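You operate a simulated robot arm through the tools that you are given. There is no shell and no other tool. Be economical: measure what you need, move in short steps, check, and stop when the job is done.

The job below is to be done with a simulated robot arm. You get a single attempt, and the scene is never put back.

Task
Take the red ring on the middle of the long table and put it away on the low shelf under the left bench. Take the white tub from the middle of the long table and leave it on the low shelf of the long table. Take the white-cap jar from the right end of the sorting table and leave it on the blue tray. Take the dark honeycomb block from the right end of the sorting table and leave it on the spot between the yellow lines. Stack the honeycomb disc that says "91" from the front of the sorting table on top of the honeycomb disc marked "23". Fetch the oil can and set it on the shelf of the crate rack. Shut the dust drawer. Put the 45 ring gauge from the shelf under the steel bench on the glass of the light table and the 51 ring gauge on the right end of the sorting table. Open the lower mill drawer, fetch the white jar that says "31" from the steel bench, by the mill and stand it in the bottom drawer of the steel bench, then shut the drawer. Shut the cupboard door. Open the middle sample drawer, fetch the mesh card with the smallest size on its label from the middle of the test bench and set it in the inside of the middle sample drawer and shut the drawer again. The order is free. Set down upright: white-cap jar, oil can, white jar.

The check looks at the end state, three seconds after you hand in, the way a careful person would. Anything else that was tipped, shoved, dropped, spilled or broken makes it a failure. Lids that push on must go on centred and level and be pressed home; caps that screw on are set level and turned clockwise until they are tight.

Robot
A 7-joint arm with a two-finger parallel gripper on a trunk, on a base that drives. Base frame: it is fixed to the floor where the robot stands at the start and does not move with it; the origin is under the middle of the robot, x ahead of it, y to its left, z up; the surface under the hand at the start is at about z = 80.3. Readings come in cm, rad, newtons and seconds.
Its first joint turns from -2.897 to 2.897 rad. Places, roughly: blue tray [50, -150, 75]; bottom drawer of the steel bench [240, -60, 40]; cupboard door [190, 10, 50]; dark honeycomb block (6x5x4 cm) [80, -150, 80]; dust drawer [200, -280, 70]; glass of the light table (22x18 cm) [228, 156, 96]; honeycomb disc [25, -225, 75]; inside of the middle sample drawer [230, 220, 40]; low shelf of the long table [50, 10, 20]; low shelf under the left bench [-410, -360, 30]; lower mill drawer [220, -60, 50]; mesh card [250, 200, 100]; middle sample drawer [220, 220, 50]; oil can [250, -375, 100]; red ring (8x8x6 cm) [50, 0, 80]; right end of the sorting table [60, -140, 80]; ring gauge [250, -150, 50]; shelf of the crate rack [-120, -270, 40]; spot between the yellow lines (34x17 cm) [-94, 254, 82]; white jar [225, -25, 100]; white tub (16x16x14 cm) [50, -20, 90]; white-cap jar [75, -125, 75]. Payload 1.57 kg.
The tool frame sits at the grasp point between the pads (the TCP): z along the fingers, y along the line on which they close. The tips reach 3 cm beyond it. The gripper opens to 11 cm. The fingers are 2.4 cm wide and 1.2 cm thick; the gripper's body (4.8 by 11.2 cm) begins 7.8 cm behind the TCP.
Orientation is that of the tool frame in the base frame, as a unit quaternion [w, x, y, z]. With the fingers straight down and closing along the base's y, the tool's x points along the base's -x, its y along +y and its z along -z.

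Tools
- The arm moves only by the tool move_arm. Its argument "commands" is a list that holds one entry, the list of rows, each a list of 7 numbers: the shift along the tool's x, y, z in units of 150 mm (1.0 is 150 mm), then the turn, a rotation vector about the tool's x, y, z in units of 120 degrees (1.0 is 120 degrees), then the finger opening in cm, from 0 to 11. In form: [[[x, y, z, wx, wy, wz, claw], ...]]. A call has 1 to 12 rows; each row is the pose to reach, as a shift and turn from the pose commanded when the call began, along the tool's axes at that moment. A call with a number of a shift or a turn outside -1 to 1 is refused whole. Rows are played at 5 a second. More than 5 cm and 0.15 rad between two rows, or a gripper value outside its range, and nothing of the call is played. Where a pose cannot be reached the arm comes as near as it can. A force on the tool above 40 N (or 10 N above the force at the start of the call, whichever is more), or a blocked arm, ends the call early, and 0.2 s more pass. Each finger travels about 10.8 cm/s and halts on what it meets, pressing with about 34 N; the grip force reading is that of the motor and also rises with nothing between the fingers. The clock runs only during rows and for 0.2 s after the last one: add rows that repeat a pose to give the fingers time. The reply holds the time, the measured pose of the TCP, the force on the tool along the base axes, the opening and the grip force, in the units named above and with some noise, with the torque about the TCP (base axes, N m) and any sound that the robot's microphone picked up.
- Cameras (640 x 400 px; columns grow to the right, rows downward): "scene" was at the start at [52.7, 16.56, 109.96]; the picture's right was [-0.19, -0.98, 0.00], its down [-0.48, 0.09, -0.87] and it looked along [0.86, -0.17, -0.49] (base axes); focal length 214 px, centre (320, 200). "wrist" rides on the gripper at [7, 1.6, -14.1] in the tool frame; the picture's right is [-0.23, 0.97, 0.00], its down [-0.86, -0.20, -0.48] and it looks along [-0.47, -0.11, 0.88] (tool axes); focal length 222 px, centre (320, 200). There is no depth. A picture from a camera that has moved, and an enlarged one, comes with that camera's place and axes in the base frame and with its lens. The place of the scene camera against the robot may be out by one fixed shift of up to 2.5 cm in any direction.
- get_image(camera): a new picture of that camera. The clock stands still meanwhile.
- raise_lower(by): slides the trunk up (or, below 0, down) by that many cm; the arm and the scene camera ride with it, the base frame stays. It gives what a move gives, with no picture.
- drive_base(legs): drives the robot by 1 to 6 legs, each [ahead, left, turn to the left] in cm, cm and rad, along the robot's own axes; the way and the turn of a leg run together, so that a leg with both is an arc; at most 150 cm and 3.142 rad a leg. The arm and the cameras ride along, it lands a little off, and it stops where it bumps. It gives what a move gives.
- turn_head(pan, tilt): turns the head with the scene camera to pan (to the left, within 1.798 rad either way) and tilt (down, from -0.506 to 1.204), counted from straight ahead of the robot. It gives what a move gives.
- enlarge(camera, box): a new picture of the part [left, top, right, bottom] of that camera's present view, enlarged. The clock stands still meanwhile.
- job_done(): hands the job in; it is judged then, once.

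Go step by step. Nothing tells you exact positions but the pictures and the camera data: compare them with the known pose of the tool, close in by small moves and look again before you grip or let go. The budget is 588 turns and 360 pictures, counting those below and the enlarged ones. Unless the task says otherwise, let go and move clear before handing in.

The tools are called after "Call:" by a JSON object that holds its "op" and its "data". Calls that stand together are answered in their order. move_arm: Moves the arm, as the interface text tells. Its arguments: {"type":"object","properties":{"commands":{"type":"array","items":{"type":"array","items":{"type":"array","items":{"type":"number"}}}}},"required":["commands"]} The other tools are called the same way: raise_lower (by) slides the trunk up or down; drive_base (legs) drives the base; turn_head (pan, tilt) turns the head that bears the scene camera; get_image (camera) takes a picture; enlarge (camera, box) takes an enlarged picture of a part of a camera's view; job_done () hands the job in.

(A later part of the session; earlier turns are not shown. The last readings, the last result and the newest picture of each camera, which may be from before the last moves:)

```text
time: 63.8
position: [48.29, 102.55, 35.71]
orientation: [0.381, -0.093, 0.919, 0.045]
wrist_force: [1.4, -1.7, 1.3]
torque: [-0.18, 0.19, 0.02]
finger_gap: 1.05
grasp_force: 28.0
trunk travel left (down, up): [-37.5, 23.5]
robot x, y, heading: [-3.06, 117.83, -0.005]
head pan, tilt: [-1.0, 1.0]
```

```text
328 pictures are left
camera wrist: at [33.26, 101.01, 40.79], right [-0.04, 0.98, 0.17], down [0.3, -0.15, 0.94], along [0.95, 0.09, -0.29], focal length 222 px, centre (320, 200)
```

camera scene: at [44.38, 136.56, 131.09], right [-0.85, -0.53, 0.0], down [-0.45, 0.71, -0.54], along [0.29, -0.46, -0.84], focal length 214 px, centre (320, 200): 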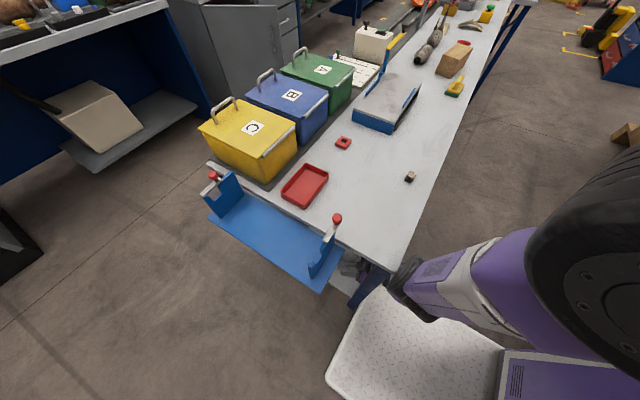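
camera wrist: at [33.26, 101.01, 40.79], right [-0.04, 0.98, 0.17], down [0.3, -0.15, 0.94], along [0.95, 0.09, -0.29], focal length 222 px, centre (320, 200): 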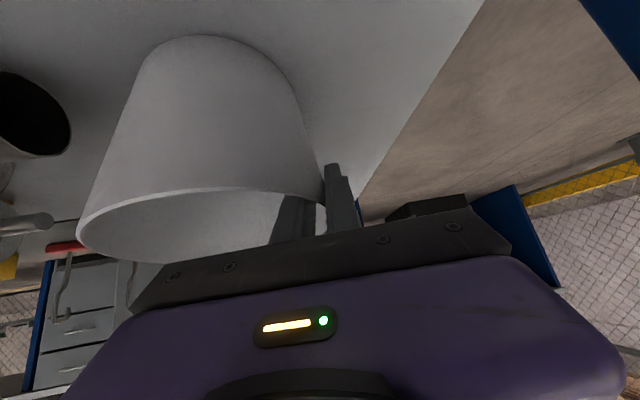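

Tub now rests on the shelf with no load. Opening and withdrawing back-up along the tool axis.

Call:
{"op": "move_arm", "data": {"commands": [[[0, 0, 0, 0, 0, 0, 3], [0, 0, 0, 0, 0, 0, 6], [0, 0, 0, 0, 0, 0, 6]]]}}

Call:
{"op": "move_arm", "data": {"commands": [[[0, 0, -0.2, 0, 0, 0, 6], [0, 0, -0.4, 0, 0, 0, 6], [0, 0, -0.6, 0, 0, 0, 6], [0, 0, -0.75, 0, 0, 0, 6]]]}}

Call:
{"op": "get_image", "data": {"camera": "wrist"}}

```text
time: 64.8
position: [48.67, 102.86, 35.69]
orientation: [0.381, -0.093, 0.919, 0.045]
wrist_force: [0.5, -0.6, -0.1]
torque: [0.0, 0.0, 0.03]
finger_gap: 6.01
grasp_force: 0.1
trunk travel left (down, up): [-37.5, 23.5]
robot x, y, heading: [-2.99, 117.7, -0.005]
head pan, tilt: [-1.0, 1.0]
stopped in row 3: the arm was blocked; the commanded pose is now the measured one
```

```text
time: 65.2
position: [52.48, 92.53, 36.69]
orientation: [0.389, -0.039, 0.92, -0.014]
wrist_force: [1.7, 0.0, 0.3]
torque: [0.03, 0.18, 0.04]
finger_gap: 6.03
grasp_force: 0.0
trunk travel left (down, up): [-37.5, 23.5]
robot x, y, heading: [-2.92, 115.01, -0.046]
head pan, tilt: [-1.0, 1.0]
stopped in row 1: the force on the tool passed its limit at 67 N (the readings are from after the stop); the commanded pose is now the measured one
```

```text
327 pictures are left
camera wrist: at [37.35, 93.51, 41.48], right [0.1, 0.99, 0.11], down [0.26, -0.13, 0.96], along [0.96, -0.07, -0.27], focal length 222 px, centre (320, 200)
```

wrist: 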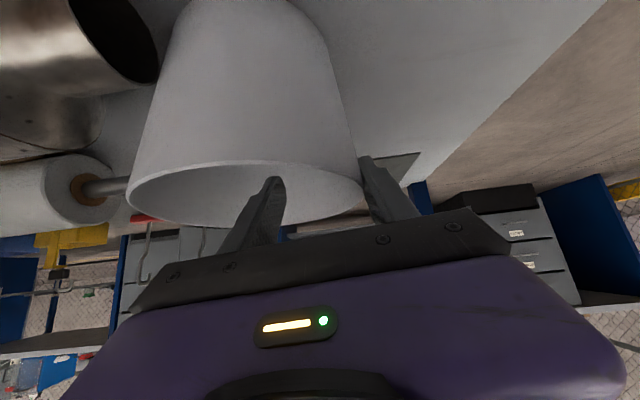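

The arm drifted sideways (contact somewhere on the arm). Lifting with the trunk only.

Call:
{"op": "raise_lower", "data": {"by": 8}}

Call:
{"op": "get_image", "data": {"camera": "wrist"}}

Call:
{"op": "turn_head", "data": {"pan": -0.9, "tilt": 1.2}}

Call:
{"op": "get_image", "data": {"camera": "scene"}}

```text
time: 66.4
position: [51.86, 94.41, 43.66]
orientation: [0.38, -0.046, 0.924, -0.005]
wrist_force: [-0.1, -0.2, 1.2]
torque: [-0.03, -0.01, -0.01]
finger_gap: 6.0
grasp_force: 0.1
trunk travel left (down, up): [-45.5, 15.5]
robot x, y, heading: [-3.1, 115.59, -0.039]
head pan, tilt: [-1.0, 1.0]
```

```text
326 pictures are left
camera wrist: at [36.77, 95.02, 48.6], right [0.08, 0.99, 0.12], down [0.28, -0.13, 0.95], along [0.96, -0.04, -0.29], focal length 222 px, centre (320, 200)
```

wrist: 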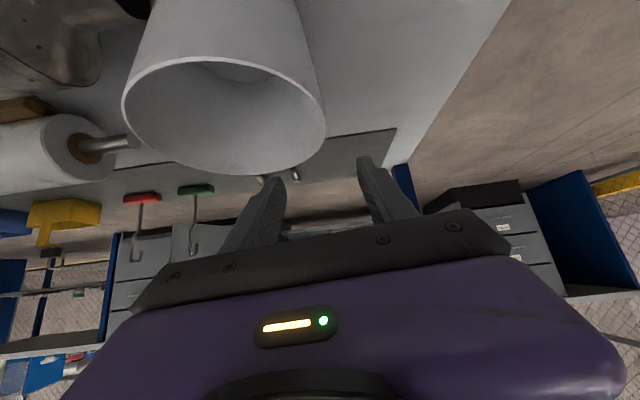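

```text
time: 67.1
position: [51.88, 94.18, 43.62]
orientation: [0.382, -0.046, 0.923, -0.006]
wrist_force: [0.1, -0.5, -0.3]
torque: [0.02, 0.0, -0.02]
finger_gap: 5.98
grasp_force: 0.0
trunk travel left (down, up): [-45.5, 15.5]
robot x, y, heading: [-2.23, 115.52, -0.036]
head pan, tilt: [-0.901, 1.201]
```

```text
325 pictures are left
camera scene: at [44.77, 127.89, 137.78], right [-0.81, -0.59, 0.0], down [-0.55, 0.75, -0.36], along [0.22, -0.29, -0.93], focal length 214 px, centre (320, 200)
```

scene: 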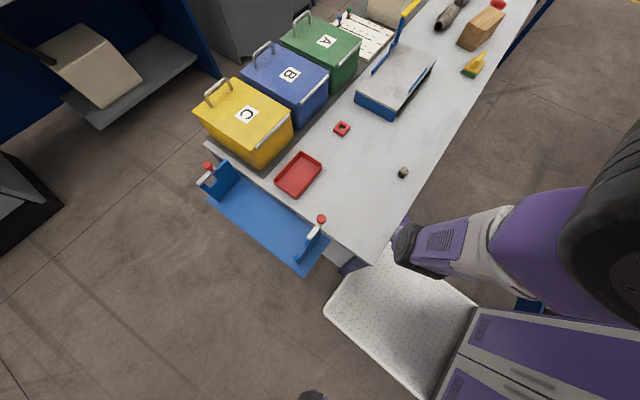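

The tub stands upright on the shelf and the fingers are above it. Backing out.

Call:
{"op": "raise_lower", "data": {"by": 2}}

Call:
{"op": "drive_base", "data": {"legs": [[-24, 0, 0]]}}

Call:
{"op": "get_image", "data": {"camera": "wrist"}}

```text
time: 67.8
position: [51.25, 94.1, 45.44]
orientation: [0.379, -0.044, 0.925, -0.005]
wrist_force: [0.0, -0.4, -0.6]
torque: [0.02, -0.03, 0.03]
finger_gap: 6.02
grasp_force: 0.1
trunk travel left (down, up): [-47.5, 13.5]
robot x, y, heading: [-3.17, 115.45, -0.038]
head pan, tilt: [-0.901, 1.201]
```

```text
time: 69.5
position: [28.71, 94.93, 45.71]
orientation: [0.385, -0.044, 0.922, -0.008]
wrist_force: [0.0, 0.1, 0.2]
torque: [0.0, -0.03, -0.01]
finger_gap: 5.98
grasp_force: 0.0
trunk travel left (down, up): [-47.5, 13.5]
robot x, y, heading: [-27.03, 116.3, -0.041]
head pan, tilt: [-0.901, 1.201]
```

```text
324 pictures are left
camera wrist: at [13.5, 95.54, 50.65], right [0.08, 0.99, 0.11], down [0.27, -0.13, 0.95], along [0.96, -0.05, -0.28], focal length 222 px, centre (320, 200)
```

wrist: 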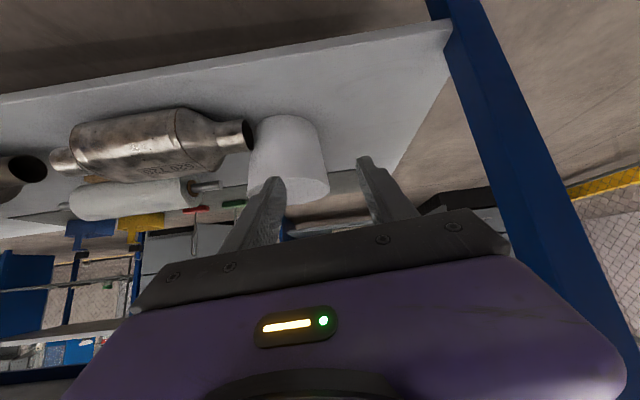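

Tub placed well. Next is the test-bench area: drive left into the open, and bring the arm up to a normal posture.

Call:
{"op": "drive_base", "data": {"legs": [[0, 70, 0.04]]}}

Call:
{"op": "raise_lower", "data": {"by": -20}}

Call:
{"op": "move_arm", "data": {"commands": [[[-0.2, 0, -0.1, 0, 0, 0, 6], [-0.4, 0, -0.2, 0, 0, 0, 6], [-0.6, 0, -0.3, 0, 0, 0, 6], [-0.8, 0, -0.4, 0, 0, 0, 6], [-1, 0, -0.5, 0, 0, 0, 6], [-1, 0, -0.5, 0, 0, 0, 6]]]}}

```text
time: 73.4
position: [31.1, 167.34, 45.79]
orientation: [0.384, -0.058, 0.921, -0.002]
wrist_force: [0.4, 0.4, 0.5]
torque: [0.01, -0.04, -0.02]
finger_gap: 6.0
grasp_force: 0.0
trunk travel left (down, up): [-47.5, 13.5]
robot x, y, heading: [-25.12, 187.33, -0.005]
head pan, tilt: [-0.901, 1.201]
```

```text
time: 75.6
position: [31.03, 167.3, 25.7]
orientation: [0.384, -0.058, 0.921, -0.002]
wrist_force: [0.0, 0.3, 0.3]
torque: [-0.04, 0.06, -0.03]
finger_gap: 6.01
grasp_force: 0.0
trunk travel left (down, up): [-27.5, 33.5]
robot x, y, heading: [-25.11, 187.33, -0.012]
head pan, tilt: [-0.901, 1.201]
```

```text
time: 77.0
position: [36.0, 168.71, 41.52]
orientation: [0.385, -0.059, 0.921, -0.001]
wrist_force: [0.3, 0.5, 0.2]
torque: [0.03, -0.01, -0.03]
finger_gap: 6.0
grasp_force: 0.0
trunk travel left (down, up): [-27.5, 33.5]
robot x, y, heading: [-25.16, 187.16, -0.01]
head pan, tilt: [-0.901, 1.201]
```

Call:
{"op": "move_arm", "data": {"commands": [[[-0.16, 0.09, -0.03, 0, 0.063, 0.01, 6], [-0.32, 0.18, -0.06, 0, 0.126, 0.02, 6], [-0.48, 0.27, -0.09, 0, 0.189, 0.03, 6], [-0.64, 0.36, -0.12, 0, 0.252, 0.04, 6], [-0.8, 0.45, -0.15, 0, 0.315, 0.05, 6], [-0.94, 0.53, -0.18, 0, 0.377, 0.058, 6], [-0.94, 0.53, -0.18, 0, 0.377, 0.058, 6]]]}}

Call:
{"op": "move_arm", "data": {"commands": [[[-0.1, 0.08, -0.3, 0, 0, 0, 6], [-0.2, 0.16, -0.6, 0, 0, 0, 6], [-0.3, 0.24, -0.9, 0, 0, 0, 6], [-0.3, 0.24, -1, 0, 0, 0, 6], [-0.3, 0.24, -1, 0, 0, 0, 6]]]}}

Call:
{"op": "move_arm", "data": {"commands": [[[0, 0.08, -0.3, 0, 0, 0, 6], [0, 0.16, -0.6, 0, 0, 0, 6], [0, 0.24, -0.9, 0, 0, 0, 6], [0, 0.24, -1, 0, 0, 0, 6], [0, 0.24, -1, 0, 0, 0, 6]]]}}

```text
time: 78.6
position: [43.27, 177.9, 53.12]
orientation: [0.0, 0.001, 1.0, -0.002]
wrist_force: [0.4, -0.4, 0.1]
torque: [0.0, -0.02, 0.0]
finger_gap: 5.99
grasp_force: 0.1
trunk travel left (down, up): [-27.5, 33.5]
robot x, y, heading: [-24.94, 186.93, -0.012]
head pan, tilt: [-0.901, 1.201]
```

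```text
time: 79.8
position: [47.25, 177.57, 61.3]
orientation: [0.025, 0.002, 0.999, -0.023]
wrist_force: [0.2, -0.1, 0.4]
torque: [-0.03, -0.03, 0.0]
finger_gap: 5.99
grasp_force: 0.1
out of reach, approached as far as the arm can: row 2, 3, 4, 5
trunk travel left (down, up): [-27.5, 33.5]
robot x, y, heading: [-25.45, 187.45, -0.008]
head pan, tilt: [-0.901, 1.201]
```

```text
time: 81.0
position: [46.35, 182.16, 75.96]
orientation: [0.024, 0.001, 0.999, -0.023]
wrist_force: [0.6, -0.8, 0.2]
torque: [0.04, 0.02, 0.02]
finger_gap: 6.02
grasp_force: 0.1
out of reach, approached as far as the arm can: row 1, 2
trunk travel left (down, up): [-27.5, 33.5]
robot x, y, heading: [-24.9, 187.32, -0.01]
head pan, tilt: [-0.901, 1.201]
```

Call:
{"op": "move_arm", "data": {"commands": [[[0, 0.1, -0.3, 0, 0, 0, 6], [0, 0.2, -0.6, 0, 0, 0, 6], [0, 0.3, -0.9, 0, 0, 0, 6], [0, 0.4, -1, 0, 0, 0, 6], [0, 0.4, -1, 0, 0, 0, 6]]]}}

Call:
{"op": "move_arm", "data": {"commands": [[[0, 0.1, -0.3, 0, 0, 0, 6], [0, 0.2, -0.6, 0, 0, 0, 6], [0, 0.3, -0.9, 0, 0, 0, 6], [0, 0.4, -1, 0, 0, 0, 6], [0, 0.4, -1, 0, 0, 0, 6]]]}}

Call:
{"op": "turn_head", "data": {"pan": 0, "tilt": 0.5}}

Call:
{"op": "get_image", "data": {"camera": "scene"}}

```text
time: 82.2
position: [45.9, 188.6, 90.57]
orientation: [0.024, 0.002, 0.999, -0.022]
wrist_force: [-0.1, -0.5, 0.6]
torque: [-0.01, 0.0, -0.01]
finger_gap: 6.0
grasp_force: 0.2
trunk travel left (down, up): [-27.5, 33.5]
robot x, y, heading: [-24.96, 186.94, -0.011]
head pan, tilt: [-0.901, 1.201]
```

```text
time: 83.3
position: [44.77, 193.57, 101.75]
orientation: [-0.014, 0.012, 0.996, -0.083]
wrist_force: [0.3, -0.5, -0.3]
torque: [0.01, -0.07, 0.01]
finger_gap: 5.96
grasp_force: 0.0
trunk travel left (down, up): [-27.5, 33.5]
robot x, y, heading: [-25.46, 187.22, -0.007]
head pan, tilt: [-0.901, 1.201]
stopped in row 5: the arm was blocked; the commanded pose is now the measured one
```

```text
time: 84.5
position: [44.82, 193.59, 101.73]
orientation: [-0.012, 0.012, 0.996, -0.084]
wrist_force: [-0.3, 0.1, 0.3]
torque: [0.04, 0.01, 0.01]
finger_gap: 6.02
grasp_force: 0.0
trunk travel left (down, up): [-27.5, 33.5]
robot x, y, heading: [-25.12, 187.14, -0.011]
head pan, tilt: [0.0, 0.499]
```

```text
323 pictures are left
camera scene: at [27.96, 205.04, 125.06], right [-0.01, -1.0, 0.0], down [-0.48, 0.0, -0.88], along [0.88, -0.01, -0.48], focal length 214 px, centre (320, 200)
```

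scene: 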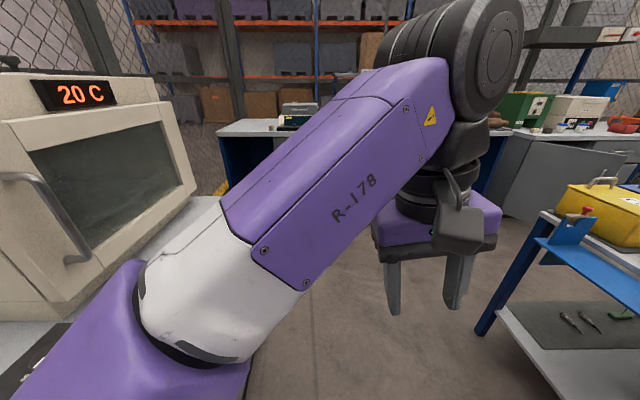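

The elbow has swung to the left near the oven cabinet. I'll move right and forward into open floor, then look at the test bench.

Call:
{"op": "drive_base", "data": {"legs": [[0, -10, 0], [100, 0, 0]]}}

Call:
{"op": "turn_head", "data": {"pan": -0.8, "tilt": 0.5}}

Call:
{"op": "get_image", "data": {"camera": "scene"}}

```text
time: 90.5
position: [145.56, 183.26, 101.77]
orientation: [-0.012, 0.01, 0.996, -0.083]
wrist_force: [0.6, 0.2, -0.2]
torque: [0.01, 0.0, -0.01]
finger_gap: 6.02
grasp_force: 0.1
trunk travel left (down, up): [-27.5, 33.5]
robot x, y, heading: [75.85, 176.42, -0.007]
head pan, tilt: [0.0, 0.499]
```

```text
time: 91.6
position: [145.5, 183.29, 101.86]
orientation: [-0.014, 0.009, 0.996, -0.083]
wrist_force: [0.1, 0.7, 0.9]
torque: [-0.04, 0.0, 0.02]
finger_gap: 5.98
grasp_force: 0.1
trunk travel left (down, up): [-27.5, 33.5]
robot x, y, heading: [75.94, 176.69, -0.002]
head pan, tilt: [-0.799, 0.499]
```

```text
322 pictures are left
camera scene: at [125.84, 188.12, 125.06], right [-0.72, -0.69, 0.0], down [-0.33, 0.34, -0.88], along [0.61, -0.63, -0.48], focal length 214 px, centre (320, 200)
```

scene: 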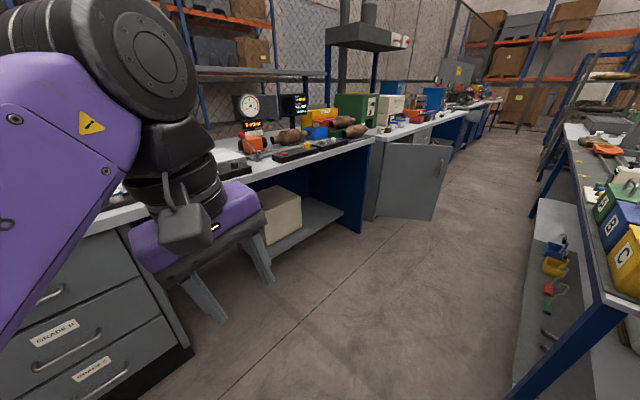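

Call:
{"op": "move_arm", "data": {"commands": [[[0, -0.25, 0, -0.026, -0.004, -0.003, 6], [0, -0.5, 0, -0.052, -0.008, -0.006, 6], [-0.1, -0.75, 0, -0.079, -0.012, -0.01, 6], [-0.2, -1, 0, -0.079, -0.012, -0.01, 6], [-0.2, -1, 0, -0.079, -0.012, -0.01, 6]]]}}

Call:
{"op": "move_arm", "data": {"commands": [[[0, -0.25, 0, 0, 0, 0, 6], [0, -0.5, 0, 0, 0, 0, 6], [0, -0.75, 0, 0, 0, 0, 6], [0, -1, 0, 0, 0, 0, 6], [0, -1, 0, 0, 0, 0, 6]]]}}

Call:
{"op": "turn_head", "data": {"pan": -0.2, "tilt": 0.5}}

Call:
{"op": "get_image", "data": {"camera": "scene"}}

```text
time: 92.8
position: [148.16, 168.17, 104.23]
orientation: [0.0, 0.0, 1.0, 0.0]
wrist_force: [-0.7, -1.2, -0.7]
torque: [-0.02, 0.01, -0.02]
finger_gap: 5.98
grasp_force: 0.1
trunk travel left (down, up): [-27.5, 33.5]
robot x, y, heading: [75.45, 176.88, -0.005]
head pan, tilt: [-0.799, 0.499]
```

```text
time: 94.0
position: [148.27, 153.54, 104.33]
orientation: [0.0, -0.001, 1.0, -0.001]
wrist_force: [0.7, -0.4, -0.3]
torque: [0.0, 0.0, -0.01]
finger_gap: 6.01
grasp_force: 0.1
trunk travel left (down, up): [-27.5, 33.5]
robot x, y, heading: [75.38, 176.54, -0.006]
head pan, tilt: [-0.799, 0.499]
```

```text
time: 95.0
position: [148.3, 153.56, 104.31]
orientation: [0.0, -0.001, 1.0, -0.001]
wrist_force: [-0.2, -0.2, -1.1]
torque: [0.0, 0.01, 0.0]
finger_gap: 6.0
grasp_force: 0.1
trunk travel left (down, up): [-27.5, 33.5]
robot x, y, heading: [75.82, 176.46, -0.007]
head pan, tilt: [-0.201, 0.499]
```

```text
321 pictures are left
camera scene: at [128.43, 192.8, 125.06], right [-0.21, -0.98, 0.0], down [-0.47, 0.1, -0.88], along [0.86, -0.18, -0.48], focal length 214 px, centre (320, 200)
```

scene: 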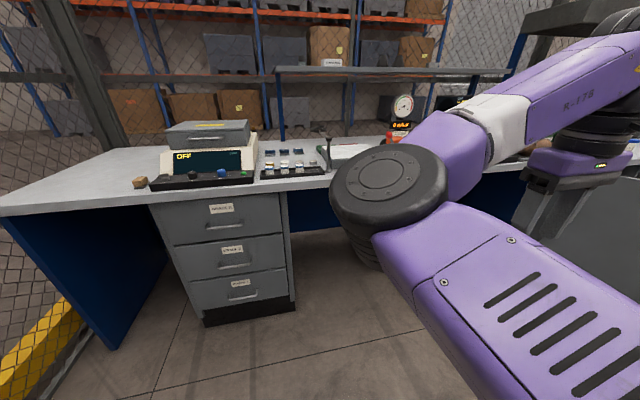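

Call:
{"op": "enlarge", "data": {"camera": "scene", "box": [130, 110, 380, 266]}}

```text
2.56 times, centred on (255, 188) of scene
camera zoom: at [128.43, 192.8, 125.06], right [-0.21, -0.98, 0.0], down [-0.47, 0.1, -0.88], along [0.86, -0.18, -0.48], focal length 549 px, centre (486, 231)
```

zoom: 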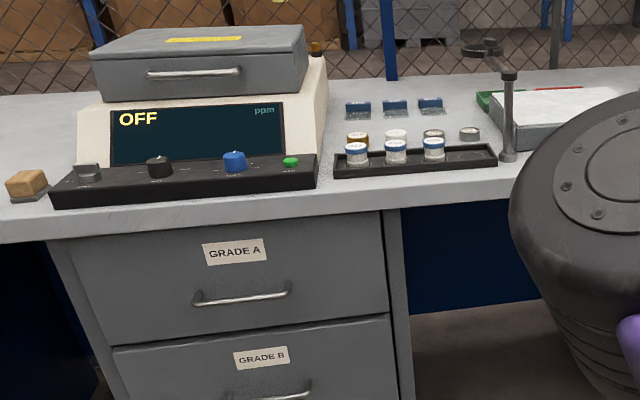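

Three small mesh cards lie behind the vials on the bench; the middle drawer is GRADE B. To open it I'll use a horizontal tool. Lower the trunk and pitch the tool forward.

Call:
{"op": "raise_lower", "data": {"by": -27.5}}

Call:
{"op": "move_arm", "data": {"commands": [[[-0.05, 0.05, 0.08, 0, -0.0625, 0, 6], [-0.1, 0.1, 0.16, 0, -0.125, 0, 6], [-0.15, 0.15, 0.24, 0, -0.1875, 0, 6], [-0.2, 0.2, 0.32, 0, -0.25, 0, 6], [-0.25, 0.25, 0.4, 0, -0.3125, 0, 6], [-0.3, 0.3, 0.48, 0, -0.375, 0, 6], [-0.35, 0.35, 0.56, 0, -0.4375, 0, 6], [-0.4, 0.4, 0.64, 0, -0.5, 0, 6], [-0.45, 0.45, 0.72, 0, -0.5625, 0, 6], [-0.5, 0.5, 0.8, 0, -0.625, 0, 6], [-0.5, 0.5, 0.9, 0, -0.6875, 0, 6], [-0.5, 0.5, 0.99, 0, -0.75, 0, 6]]]}}

```text
time: 97.8
position: [148.31, 153.51, 76.86]
orientation: [0.001, -0.001, 1.0, -0.001]
wrist_force: [-0.3, 0.5, 0.3]
torque: [0.02, -0.04, 0.01]
finger_gap: 6.01
grasp_force: 0.1
trunk travel left (down, up): [0.0, 61.0]
robot x, y, heading: [75.89, 176.27, -0.003]
head pan, tilt: [-0.201, 0.499]
```

```text
time: 100.4
position: [155.68, 160.91, 62.04]
orientation: [0.708, -0.001, 0.706, 0.002]
wrist_force: [0.0, 0.9, -1.0]
torque: [0.0, -0.01, 0.01]
finger_gap: 6.0
grasp_force: 0.1
trunk travel left (down, up): [0.0, 61.0]
robot x, y, heading: [75.74, 176.91, -0.001]
head pan, tilt: [-0.201, 0.499]
```

Call:
{"op": "move_arm", "data": {"commands": [[[0.05, 0.05, 0, 0, 0, 0.0625, 6], [0.1, 0.1, 0, 0, 0, 0.125, 6], [0.15, 0.15, 0, 0, 0, 0.1875, 6], [0.2, 0.2, 0, 0, 0, 0.25, 6], [0.25, 0.25, 0, 0, 0, 0.3125, 6], [0.3, 0.3, 0, 0, 0, 0.375, 6], [0.35, 0.35, 0, 0, 0, 0.4375, 6], [0.4, 0.4, 0, 0, 0, 0.5, 6], [0.45, 0.45, 0, 0, 0, 0.5625, 6], [0.5, 0.5, 0, 0, 0, 0.625, 6], [0.55, 0.55, 0, 0, 0, 0.6875, 6], [0.55, 0.6, 0, 0, 0, 0.75, 6]]]}}

Call:
{"op": "get_image", "data": {"camera": "wrist"}}

Call:
{"op": "get_image", "data": {"camera": "scene"}}

```text
time: 103.0
position: [155.72, 170.01, 53.72]
orientation: [0.499, 0.501, 0.499, 0.501]
wrist_force: [-0.7, 0.1, 0.1]
torque: [-0.01, -0.04, 0.03]
finger_gap: 6.0
grasp_force: 0.0
trunk travel left (down, up): [0.0, 61.0]
robot x, y, heading: [75.34, 176.59, -0.003]
head pan, tilt: [-0.201, 0.499]
```

```text
319 pictures are left
camera wrist: at [141.49, 176.89, 55.26], right [0.0, -0.23, 0.97], down [-0.48, -0.86, -0.2], along [0.88, -0.46, -0.11], focal length 222 px, centre (320, 200)
```

wrist: 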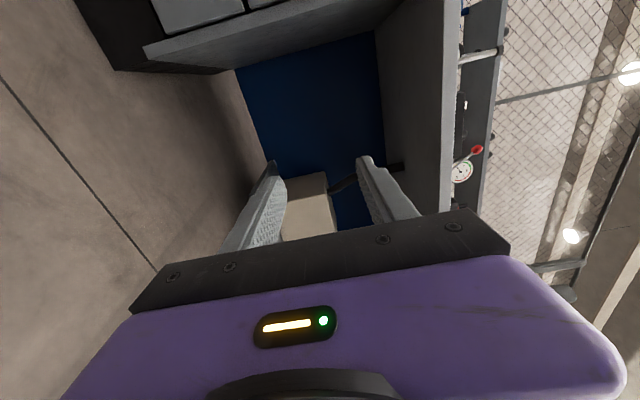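

```text
318 pictures are left
camera scene: at [128.43, 192.8, 97.56], right [-0.2, -0.98, 0.0], down [-0.47, 0.1, -0.88], along [0.86, -0.18, -0.48], focal length 214 px, centre (320, 200)
```

scene: 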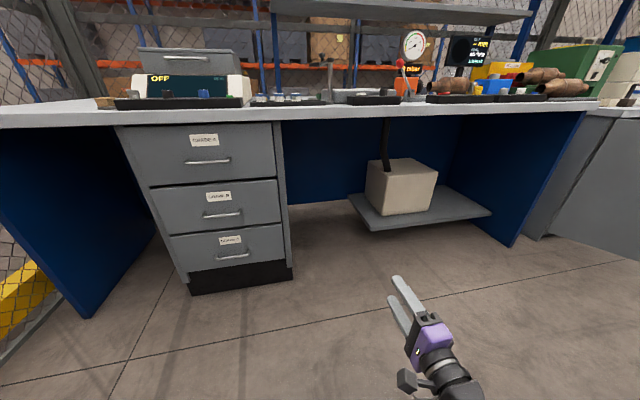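

Triangulated middle handle ≈ (206.7, 217.7, 51). I shift the arm left, then drive forward and left to line up.

Call:
{"op": "move_arm", "data": {"commands": [[[0.25, 0, 0, 0, 0, 0, 6], [0.5, 0, 0, 0, 0, 0, 6], [0.75, 0, 0, 0, 0, 0, 6], [1, -0.1, 0, 0, 0, 0, 6], [1, -0.17, 0, 0, 0, 0, 6]]]}}

Call:
{"op": "drive_base", "data": {"legs": [[32, 0, 0], [0, 33, 0]]}}

Call:
{"op": "get_image", "data": {"camera": "wrist"}}

Call:
{"op": "get_image", "data": {"camera": "scene"}}

```text
time: 104.2
position: [155.62, 185.25, 51.03]
orientation: [0.5, 0.499, 0.501, 0.5]
wrist_force: [-0.6, 0.8, -0.4]
torque: [0.03, -0.02, 0.01]
finger_gap: 6.0
grasp_force: 0.1
trunk travel left (down, up): [0.0, 61.0]
robot x, y, heading: [75.89, 176.84, -0.006]
head pan, tilt: [-0.201, 0.499]
```

```text
time: 108.2
position: [187.93, 217.92, 50.88]
orientation: [0.501, 0.499, 0.501, 0.5]
wrist_force: [0.4, -0.4, -0.5]
torque: [0.04, 0.04, 0.0]
finger_gap: 6.02
grasp_force: 0.1
trunk travel left (down, up): [0.0, 61.0]
robot x, y, heading: [107.96, 209.69, -0.007]
head pan, tilt: [-0.201, 0.499]
```

```text
317 pictures are left
camera wrist: at [173.96, 224.96, 52.54], right [0.0, -0.23, 0.97], down [-0.48, -0.86, -0.2], along [0.88, -0.47, -0.11], focal length 222 px, centre (320, 200)
```

wrist: 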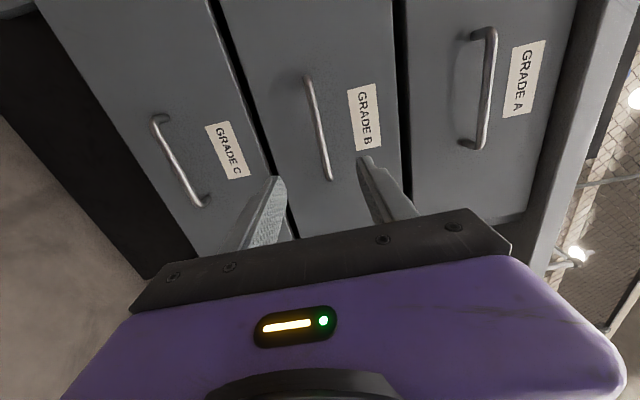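

```text
316 pictures are left
camera scene: at [160.97, 225.74, 97.56], right [-0.21, -0.98, 0.0], down [-0.47, 0.1, -0.88], along [0.86, -0.18, -0.48], focal length 214 px, centre (320, 200)
```

scene: 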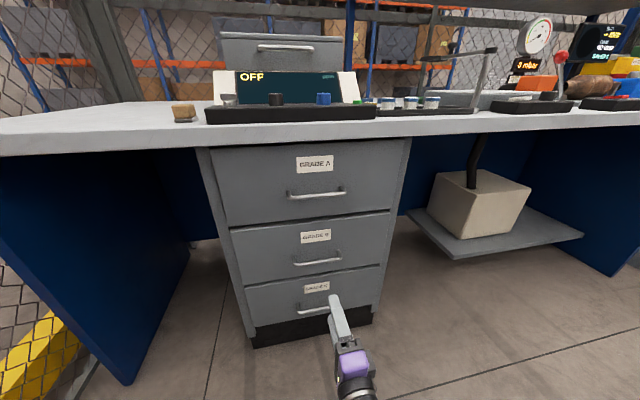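

Call:
{"op": "move_arm", "data": {"commands": [[[0, 0, 0.3, 0, 0, 0, 6], [0, 0, 0.6, 0, 0, 0, 6], [0, 0, 0.9, 0, 0, 0, 6], [0, 0, 1, 0, 0, 0, 6]]]}}

Call:
{"op": "get_image", "data": {"camera": "wrist"}}

```text
time: 109.2
position: [203.26, 218.22, 50.99]
orientation: [0.5, 0.499, 0.501, 0.5]
wrist_force: [-0.4, 0.7, 0.7]
torque: [-0.02, 0.02, 0.0]
finger_gap: 5.98
grasp_force: 0.1
trunk travel left (down, up): [0.0, 61.0]
robot x, y, heading: [108.3, 209.4, -0.005]
head pan, tilt: [-0.201, 0.499]
```

```text
315 pictures are left
camera wrist: at [188.96, 225.04, 52.47], right [0.0, -0.23, 0.97], down [-0.48, -0.86, -0.2], along [0.88, -0.47, -0.11], focal length 222 px, centre (320, 200)
```

wrist: 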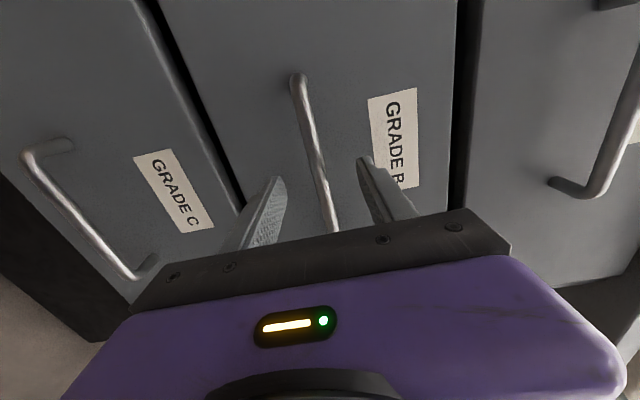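

Call:
{"op": "move_arm", "data": {"commands": [[[0, 0, 0.2, 0, 0, 0, 6], [0, 0, 0.25, 0, 0, 0, 6]]]}}

Call:
{"op": "get_image", "data": {"camera": "wrist"}}

Call:
{"op": "enlarge", "data": {"camera": "scene", "box": [220, 200, 420, 325]}}

```text
time: 109.7
position: [206.17, 217.98, 50.91]
orientation: [0.499, 0.499, 0.502, 0.5]
wrist_force: [-12.8, 1.4, 0.8]
torque: [-0.08, -0.49, -0.14]
finger_gap: 6.08
grasp_force: 0.4
trunk travel left (down, up): [0.0, 61.0]
robot x, y, heading: [108.04, 209.78, -0.009]
head pan, tilt: [-0.201, 0.499]
stopped in row 2: the force on the tool passed its limit at 78 N (the readings are from after the stop); the commanded pose is now the measured one
```

```text
314 pictures are left
camera wrist: at [191.93, 224.92, 52.41], right [0.0, -0.23, 0.97], down [-0.48, -0.86, -0.2], along [0.88, -0.47, -0.11], focal length 222 px, centre (320, 200)
```

wrist: 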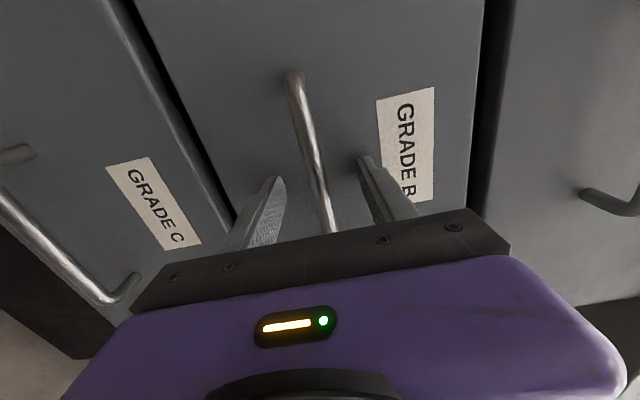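

```text
3.20 times, centred on (320, 262) of scene
camera zoom: at [160.92, 225.76, 97.57], right [-0.21, -0.98, 0.0], down [-0.47, 0.1, -0.88], along [0.86, -0.18, -0.48], focal length 686 px, centre (320, 0)
```

zoom: 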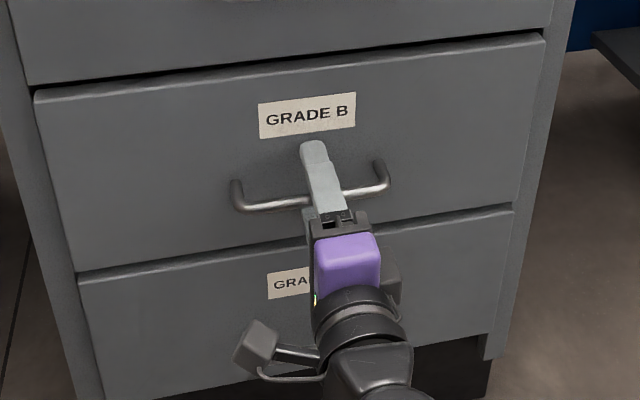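

Fingertips touch the drawer face with the bar between them. Close and pull back.

Call:
{"op": "move_arm", "data": {"commands": [[[0, 0, -0.04, 0, 0, 0, 5], [0, 0, -0.04, 0, 0, 0, 2], [0, 0, -0.04, 0, 0, 0, 0], [0, 0, -0.04, 0, 0, 0, 0], [0, 0, -0.04, 0, 0, 0, 0]]]}}

Call:
{"op": "drive_base", "data": {"legs": [[-25, 0, 0]]}}

Call:
{"op": "get_image", "data": {"camera": "scene"}}

```text
time: 110.9
position: [205.58, 218.07, 51.05]
orientation: [0.5, 0.499, 0.5, 0.501]
wrist_force: [0.5, -1.0, 10.8]
torque: [0.06, 0.01, 0.0]
finger_gap: 1.18
grasp_force: 29.1
trunk travel left (down, up): [0.0, 61.0]
robot x, y, heading: [108.14, 209.66, -0.009]
head pan, tilt: [-0.201, 0.499]
```

```text
time: 112.7
position: [180.75, 217.93, 51.03]
orientation: [0.502, 0.5, 0.5, 0.499]
wrist_force: [-0.9, -28.9, 14.7]
torque: [0.25, -0.01, 0.11]
finger_gap: 1.16
grasp_force: 29.2
trunk travel left (down, up): [0.0, 61.0]
robot x, y, heading: [83.5, 209.78, -0.004]
head pan, tilt: [-0.201, 0.499]
```

```text
312 pictures are left
camera scene: at [136.01, 226.02, 97.59], right [-0.2, -0.98, 0.0], down [-0.47, 0.1, -0.88], along [0.86, -0.18, -0.48], focal length 214 px, centre (320, 200)
```

scene: 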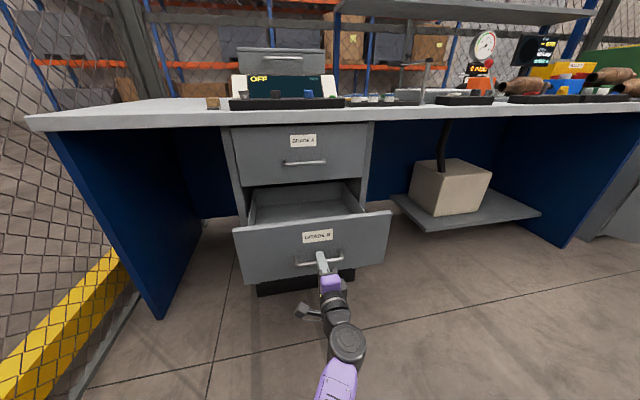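

Drawer is open ~25 cm. Release and back off, then return the tool to pointing down.

Call:
{"op": "move_arm", "data": {"commands": [[[0, 0, 0, 0, 0, 0, 3], [0, 0, 0, 0, 0, 0, 6], [0, 0, -0.2, 0, 0, 0, 6], [0, 0, -0.5, 0, 0, 0, 6], [0, 0, -0.7, 0, 0, 0, 6]]]}}

Call:
{"op": "drive_base", "data": {"legs": [[-8, -25, 0]]}}

Call:
{"op": "move_arm", "data": {"commands": [[[0, 0.05, 0, 0, 0, -0.0625, 4], [0, 0.1, 0, 0, 0, -0.125, 4], [0, 0.15, 0, 0, 0, -0.1875, 4], [0, 0.2, 0, 0, 0, -0.25, 4], [0, 0.25, 0, 0, 0, -0.3125, 4], [0, 0.3, 0, 0, 0, -0.375, 4], [0, 0.35, 0, 0, 0, -0.4375, 4], [0, 0.4, 0, 0, 0, -0.5, 4], [0, 0.45, 0, 0, 0, -0.5625, 4], [0, 0.5, 0, 0, 0, -0.625, 4], [0, 0.55, 0, 0, 0, -0.6875, 4], [0, 0.6, 0, 0, 0, -0.75, 4]]]}}

Call:
{"op": "move_arm", "data": {"commands": [[[-0.05, 0, 0, 0, 0.0625, 0, 4], [-0.1, 0, 0, 0, 0.125, 0, 4], [-0.15, 0, 0, 0, 0.1875, 0, 4], [-0.2, 0, 0, 0, 0.25, 0, 4], [-0.25, 0, 0, 0, 0.3125, 0, 4], [-0.3, 0, 0, 0, 0.375, 0, 4], [-0.35, 0, 0, 0, 0.4375, 0, 4], [-0.4, 0, 0, 0, 0.5, 0, 4], [-0.45, 0, 0, 0, 0.5625, 0, 4], [-0.5, 0, 0, 0, 0.625, 0, 4], [-0.55, 0, 0, 0, 0.6875, 0, 4], [-0.6, 0, 0, 0, 0.75, 0, 4]]]}}

```text
time: 113.9
position: [170.29, 217.95, 51.09]
orientation: [0.502, 0.501, 0.499, 0.498]
wrist_force: [-0.2, -0.2, -0.2]
torque: [0.01, 0.02, -0.01]
finger_gap: 5.98
grasp_force: 0.0
trunk travel left (down, up): [0.0, 61.0]
robot x, y, heading: [83.19, 209.75, 0.002]
head pan, tilt: [-0.201, 0.499]
```

```text
time: 115.7
position: [162.29, 193.54, 51.11]
orientation: [0.502, 0.5, 0.5, 0.499]
wrist_force: [0.7, -0.4, 0.4]
torque: [0.0, -0.01, 0.0]
finger_gap: 5.99
grasp_force: 0.0
trunk travel left (down, up): [0.0, 61.0]
robot x, y, heading: [75.15, 185.85, -0.009]
head pan, tilt: [-0.201, 0.499]
```

```text
time: 118.3
position: [162.1, 193.49, 60.15]
orientation: [0.707, 0.001, 0.707, -0.003]
wrist_force: [0.2, -0.2, -0.6]
torque: [0.02, 0.0, 0.03]
finger_gap: 4.0
grasp_force: 0.2
trunk travel left (down, up): [0.0, 61.0]
robot x, y, heading: [75.03, 185.03, -0.003]
head pan, tilt: [-0.201, 0.499]
```

```text
time: 120.9
position: [162.17, 193.48, 68.9]
orientation: [-0.001, 0.002, 1.0, -0.001]
wrist_force: [-0.8, -0.8, 0.3]
torque: [0.01, 0.02, 0.0]
finger_gap: 3.99
grasp_force: 0.1
trunk travel left (down, up): [0.0, 61.0]
robot x, y, heading: [75.45, 185.42, -0.004]
head pan, tilt: [-0.201, 0.499]
```

Call:
{"op": "raise_lower", "data": {"by": 50}}

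Call:
{"op": "drive_base", "data": {"legs": [[0, -17, 0], [70, 0, 0]]}}

Call:
{"op": "move_arm", "data": {"commands": [[[0, 0.25, 0, 0, 0, 0, 4], [0, 0.5, 0, 0, 0, 0, 4], [0, 0.75, 0, 0, 0, 0, 4], [0, 0.75, 0, 0, 0, 0, 4]]]}}

Call:
{"op": "get_image", "data": {"camera": "wrist"}}

```text
refused: 50 is not a number from -40 to 40
```

```text
time: 124.7
position: [203.2, 177.07, 69.0]
orientation: [0.003, 0.043, 0.999, 0.017]
wrist_force: [-0.2, -0.3, -0.3]
torque: [-0.01, 0.0, -0.04]
finger_gap: 4.0
grasp_force: 0.0
trunk travel left (down, up): [0.0, 61.0]
robot x, y, heading: [119.83, 168.17, 0.001]
head pan, tilt: [-0.201, 0.499]
stopped in leg 2: the robot was blocked; the commanded pose is now the measured one
```

```text
time: 125.9
position: [203.47, 185.6, 69.52]
orientation: [0.01, 0.086, 0.996, 0.023]
wrist_force: [-0.3, -0.4, -1.1]
torque: [-0.02, -0.04, 0.02]
finger_gap: 3.96
grasp_force: 0.2
trunk travel left (down, up): [0.0, 61.0]
robot x, y, heading: [119.75, 168.25, 0.009]
head pan, tilt: [-0.201, 0.499]
stopped in row 4: the arm was blocked; the commanded pose is now the measured one
```

```text
311 pictures are left
camera wrist: at [196.55, 187.73, 83.61], right [0.39, 0.92, 0.05], down [0.8, -0.36, 0.48], along [0.46, -0.15, -0.87], focal length 222 px, centre (320, 200)
```

wrist: 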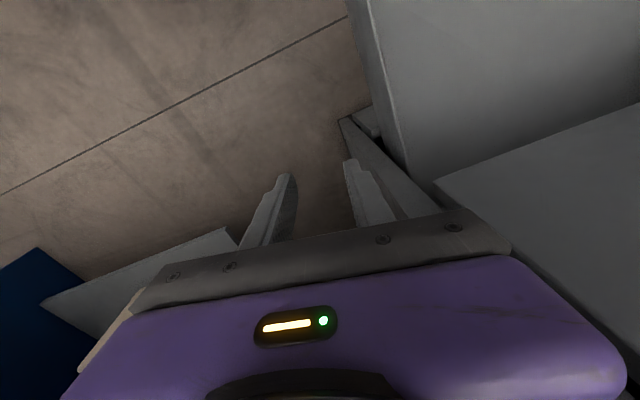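

The trunk raise had been refused, so the arm bumped the bench edge. Backing off before raising.

Call:
{"op": "drive_base", "data": {"legs": [[-20, 0, 0]]}}

Call:
{"op": "raise_lower", "data": {"by": 40}}

Call:
{"op": "get_image", "data": {"camera": "scene"}}

```text
time: 127.5
position: [184.07, 185.67, 69.28]
orientation: [0.008, 0.083, 0.996, 0.022]
wrist_force: [0.7, -0.5, 0.4]
torque: [-0.01, 0.03, -0.03]
finger_gap: 3.98
grasp_force: 0.1
trunk travel left (down, up): [0.0, 61.0]
robot x, y, heading: [99.62, 167.59, 0.007]
head pan, tilt: [-0.201, 0.499]
```

```text
time: 131.3
position: [184.11, 185.71, 109.25]
orientation: [0.009, 0.083, 0.996, 0.023]
wrist_force: [0.3, 0.2, 0.1]
torque: [0.01, 0.03, 0.01]
finger_gap: 3.99
grasp_force: 0.1
trunk travel left (down, up): [-40.0, 21.0]
robot x, y, heading: [99.74, 167.92, 0.008]
head pan, tilt: [-0.201, 0.499]
```

```text
310 pictures are left
camera scene: at [152.48, 184.8, 137.56], right [-0.19, -0.98, 0.0], down [-0.47, 0.09, -0.88], along [0.86, -0.17, -0.48], focal length 214 px, centre (320, 200)
```

scene: 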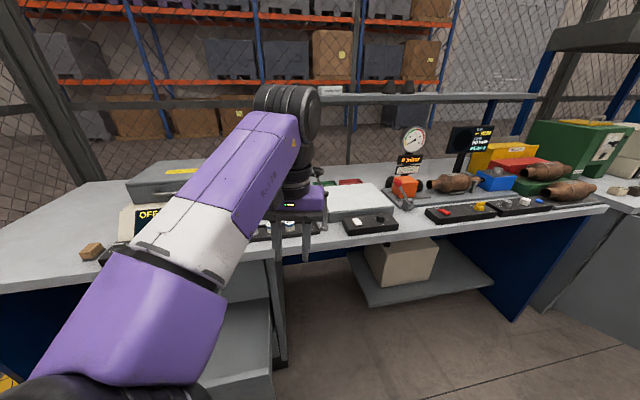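

Call:
{"op": "raise_lower", "data": {"by": 12}}

Call:
{"op": "move_arm", "data": {"commands": [[[0, 0, 0, 0.007, 0.003, -0.026, 4], [0, 0, 0, 0.015, 0.006, -0.052, 4], [0, 0, 0, 0.022, 0.009, -0.079, 4], [0, 0, 0, 0.022, 0.009, -0.079, 4]]]}}

Call:
{"op": "drive_base", "data": {"legs": [[45, 0, 0]]}}

Call:
{"op": "get_image", "data": {"camera": "wrist"}}

```text
time: 132.8
position: [184.06, 185.69, 121.33]
orientation: [0.007, 0.082, 0.996, 0.023]
wrist_force: [0.1, 0.7, 0.1]
torque: [0.01, 0.01, -0.03]
finger_gap: 4.04
grasp_force: 0.0
trunk travel left (down, up): [-52.0, 9.0]
robot x, y, heading: [100.0, 167.96, 0.005]
head pan, tilt: [-0.201, 0.499]
```

```text
time: 133.8
position: [183.98, 185.82, 121.16]
orientation: [-0.001, -0.001, 1.0, -0.001]
wrist_force: [0.3, -0.9, 0.4]
torque: [0.01, -0.01, 0.0]
finger_gap: 3.99
grasp_force: 0.1
trunk travel left (down, up): [-52.0, 9.0]
robot x, y, heading: [99.74, 168.04, 0.005]
head pan, tilt: [-0.201, 0.499]
```

```text
time: 136.5
position: [229.63, 187.19, 121.18]
orientation: [-0.001, -0.006, 1.0, -0.001]
wrist_force: [-0.5, 0.1, 0.8]
torque: [0.02, -0.02, 0.0]
finger_gap: 3.99
grasp_force: 0.1
trunk travel left (down, up): [-52.0, 9.0]
robot x, y, heading: [145.84, 168.19, 0.023]
head pan, tilt: [-0.201, 0.499]
```

```text
309 pictures are left
camera wrist: at [222.53, 188.69, 135.29], right [0.22, 0.98, 0.0], down [0.86, -0.19, 0.48], along [0.46, -0.1, -0.88], focal length 222 px, centre (320, 200)
```

wrist: 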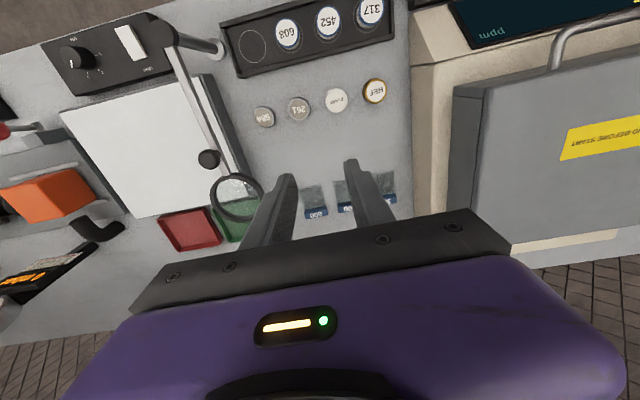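

Call:
{"op": "enlarge", "data": {"camera": "wrist", "box": [280, 160, 420, 230]}}

```text
4.57 times, centred on (350, 195) of wrist
camera zoom: at [222.53, 188.69, 135.29], right [0.22, 0.98, 0.0], down [0.86, -0.19, 0.48], along [0.46, -0.1, -0.88], focal length 1015 px, centre (183, 223)
```

zoom: 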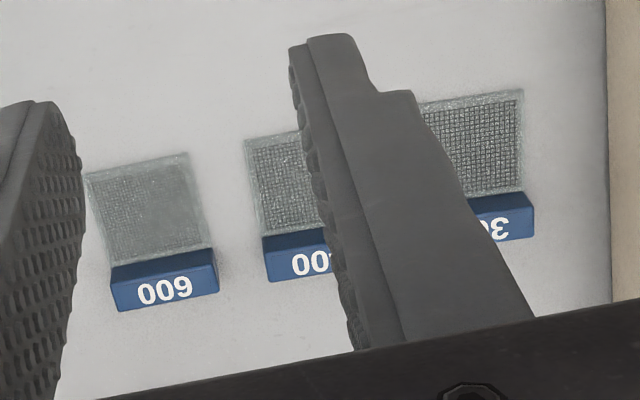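

Call:
{"op": "move_arm", "data": {"commands": [[[-0.3, 0.05, 0, 0, 0, 0, 4], [-0.5, 0.1, 0, 0, 0, 0, 4], [-0.5, 0.1, 0, 0, 0, 0, 4]]]}}

Call:
{"op": "enlarge", "data": {"camera": "wrist", "box": [260, 70, 420, 170]}}

```text
time: 137.3
position: [237.17, 188.84, 121.16]
orientation: [-0.001, -0.005, 1.0, -0.001]
wrist_force: [-0.1, -0.7, -0.3]
torque: [-0.02, 0.01, 0.03]
finger_gap: 4.02
grasp_force: 0.1
trunk travel left (down, up): [-52.0, 9.0]
robot x, y, heading: [145.85, 168.71, 0.017]
head pan, tilt: [-0.201, 0.499]
```

```text
4.00 times, centred on (340, 120) of wrist
camera zoom: at [230.12, 190.4, 135.37], right [0.22, 0.98, 0.0], down [0.86, -0.19, 0.48], along [0.46, -0.1, -0.88], focal length 888 px, centre (240, 520)
```

zoom: 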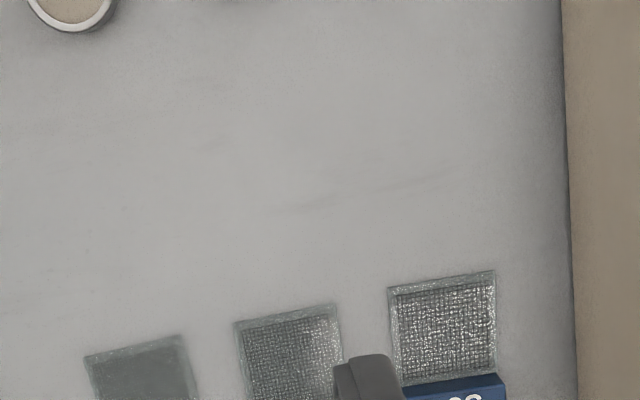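

Call:
{"op": "move_arm", "data": {"commands": [[[-0.2, 0.05, 0, 0, 0, 0, 4], [-0.3, 0.05, 0, 0, 0, 0, 4]]]}}

Call:
{"op": "enlarge", "data": {"camera": "wrist", "box": [260, 60, 420, 160]}}

```text
time: 137.9
position: [241.64, 189.77, 121.16]
orientation: [-0.002, -0.006, 1.0, -0.002]
wrist_force: [-0.4, 0.9, 0.4]
torque: [-0.08, -0.01, 0.0]
finger_gap: 3.99
grasp_force: 0.1
trunk travel left (down, up): [-52.0, 9.0]
robot x, y, heading: [145.82, 168.42, 0.019]
head pan, tilt: [-0.201, 0.499]
```

```text
4.00 times, centred on (340, 110) of wrist
camera zoom: at [234.53, 191.23, 135.25], right [0.22, 0.98, 0.0], down [0.86, -0.19, 0.48], along [0.46, -0.1, -0.88], focal length 888 px, centre (240, 560)
```

zoom: 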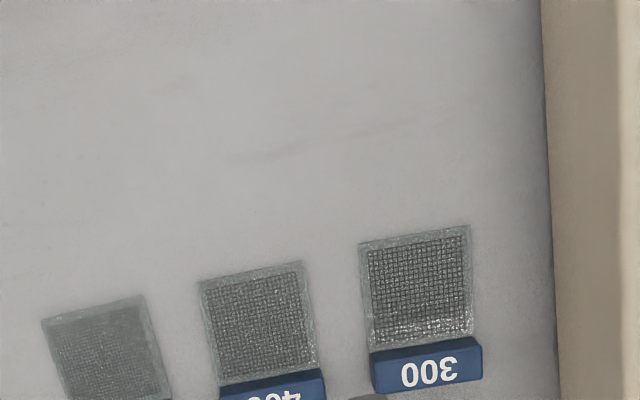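

The cards read 600, 400 and 300, so 300 (nearest the analyser) is the smallest; its tab is at about (249, 198), bench top z≈90. I'll turn the gripper 90° so it can pinch the tab across its depth.

Call:
{"op": "move_arm", "data": {"commands": [[[-0.04, 0.04, 0, 0, 0, -0.0585, 5], [-0.08, 0.08, 0, 0, 0, -0.117, 5], [-0.12, 0.12, 0, 0, 0, -0.1755, 5], [-0.16, 0.16, 0, 0, 0, -0.234, 5], [-0.2, 0.2, 0, 0, 0, -0.2925, 5], [-0.24, 0.24, 0, 0, 0, -0.351, 5], [-0.28, 0.28, 0, 0, 0, -0.4095, 5], [-0.32, 0.32, 0, 0, 0, -0.468, 5], [-0.36, 0.36, 0, 0, 0, -0.5265, 5], [-0.4, 0.4, 0, 0, 0, -0.585, 5], [-0.44, 0.44, 0, 0, 0, -0.6435, 5], [-0.49, 0.53, 0, 0, 0, -0.7025, 5]]]}}

Call:
{"op": "get_image", "data": {"camera": "wrist"}}

```text
time: 140.5
position: [242.71, 195.61, 121.08]
orientation: [-0.002, -0.675, 0.738, 0.0]
wrist_force: [0.4, 0.8, -0.3]
torque: [0.01, -0.03, 0.02]
finger_gap: 5.01
grasp_force: 0.1
out of reach, approached as far as the arm can: row 5, 6, 7, 8, 9, 10, 11, 12
trunk travel left (down, up): [-52.0, 9.0]
robot x, y, heading: [145.67, 168.36, 0.014]
head pan, tilt: [-0.201, 0.499]
```

```text
305 pictures are left
camera wrist: at [240.52, 188.82, 135.11], right [-0.95, 0.31, 0.0], down [0.27, 0.84, 0.48], along [0.15, 0.45, -0.88], focal length 222 px, centre (320, 200)
```

wrist: 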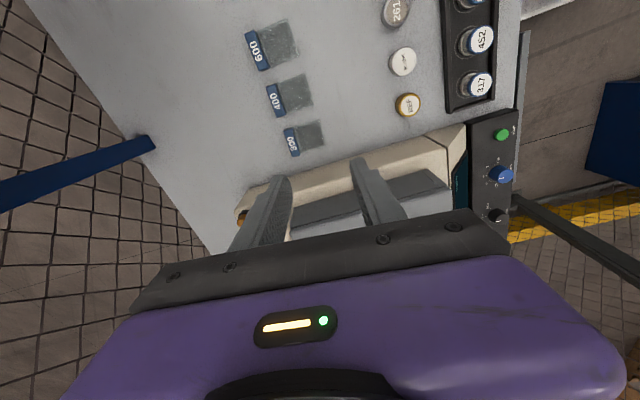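

Call:
{"op": "drive_base", "data": {"legs": [[9, 0, -0.014]]}}

```text
time: 141.6
position: [252.16, 194.38, 121.02]
orientation: [-0.002, -0.67, 0.743, 0.0]
wrist_force: [-1.0, -0.1, -0.5]
torque: [-0.01, 0.02, -0.01]
finger_gap: 5.02
grasp_force: 0.0
trunk travel left (down, up): [-52.0, 9.0]
robot x, y, heading: [154.7, 168.39, 0.002]
head pan, tilt: [-0.201, 0.499]
```

Call:
{"op": "move_arm", "data": {"commands": [[[-0.1, 0.1, 0.2, 0, 0, -0.025, 5], [-0.188, 0.198, 0.4, 0, 0, -0.05, 5], [-0.188, 0.198, 0.7, 0, 0, -0.05, 5], [-0.188, 0.198, 0.7, 0, 0, -0.05, 5]]]}}

Call:
{"op": "get_image", "data": {"camera": "wrist"}}

```text
time: 142.6
position: [249.44, 197.7, 110.52]
orientation: [0.002, 0.708, -0.706, 0.0]
wrist_force: [0.2, -0.4, -1.3]
torque: [0.0, 0.04, 0.01]
finger_gap: 5.02
grasp_force: 0.0
trunk travel left (down, up): [-52.0, 9.0]
robot x, y, heading: [154.2, 168.66, 0.006]
head pan, tilt: [-0.201, 0.499]
```

```text
304 pictures are left
camera wrist: at [247.79, 190.76, 124.53], right [-0.97, 0.22, 0.0], down [0.2, 0.86, 0.48], along [0.1, 0.47, -0.88], focal length 222 px, centre (320, 200)
```

wrist: 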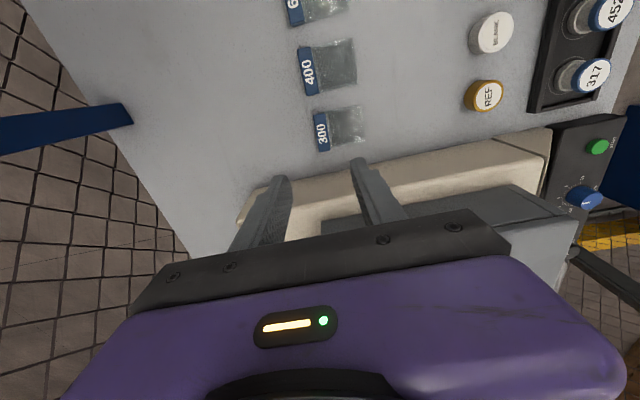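

Call:
{"op": "move_arm", "data": {"commands": [[[0.08, 0.02, 0.3, 0, 0, 0, 5], [0.08, 0.02, 0.6, 0, 0, 0, 5], [0.08, 0.02, 0.8, 0, 0, 0, 5], [0.08, 0.02, 0.8, 0, 0, 0, 5]]]}}

Call:
{"op": "get_image", "data": {"camera": "wrist"}}

```text
time: 143.6
position: [249.16, 196.55, 98.61]
orientation: [0.002, 0.708, -0.706, -0.001]
wrist_force: [-0.5, 0.0, 0.0]
torque: [-0.01, -0.03, 0.01]
finger_gap: 5.0
grasp_force: 0.1
trunk travel left (down, up): [-52.0, 9.0]
robot x, y, heading: [154.44, 168.86, 0.003]
head pan, tilt: [-0.201, 0.499]
```

```text
303 pictures are left
camera wrist: at [247.45, 189.51, 112.6], right [-0.97, 0.23, 0.0], down [0.2, 0.86, 0.48], along [0.1, 0.47, -0.88], focal length 222 px, centre (320, 200)
```

wrist: 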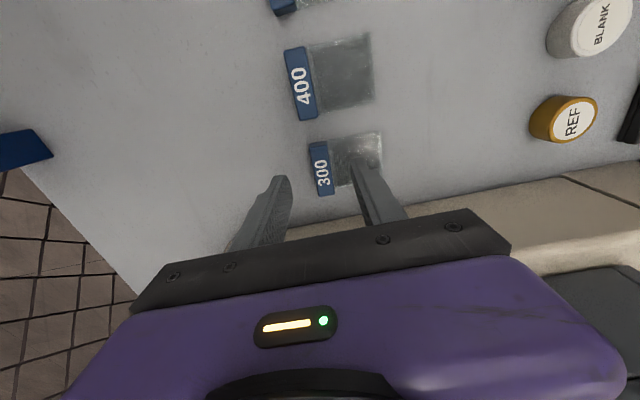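

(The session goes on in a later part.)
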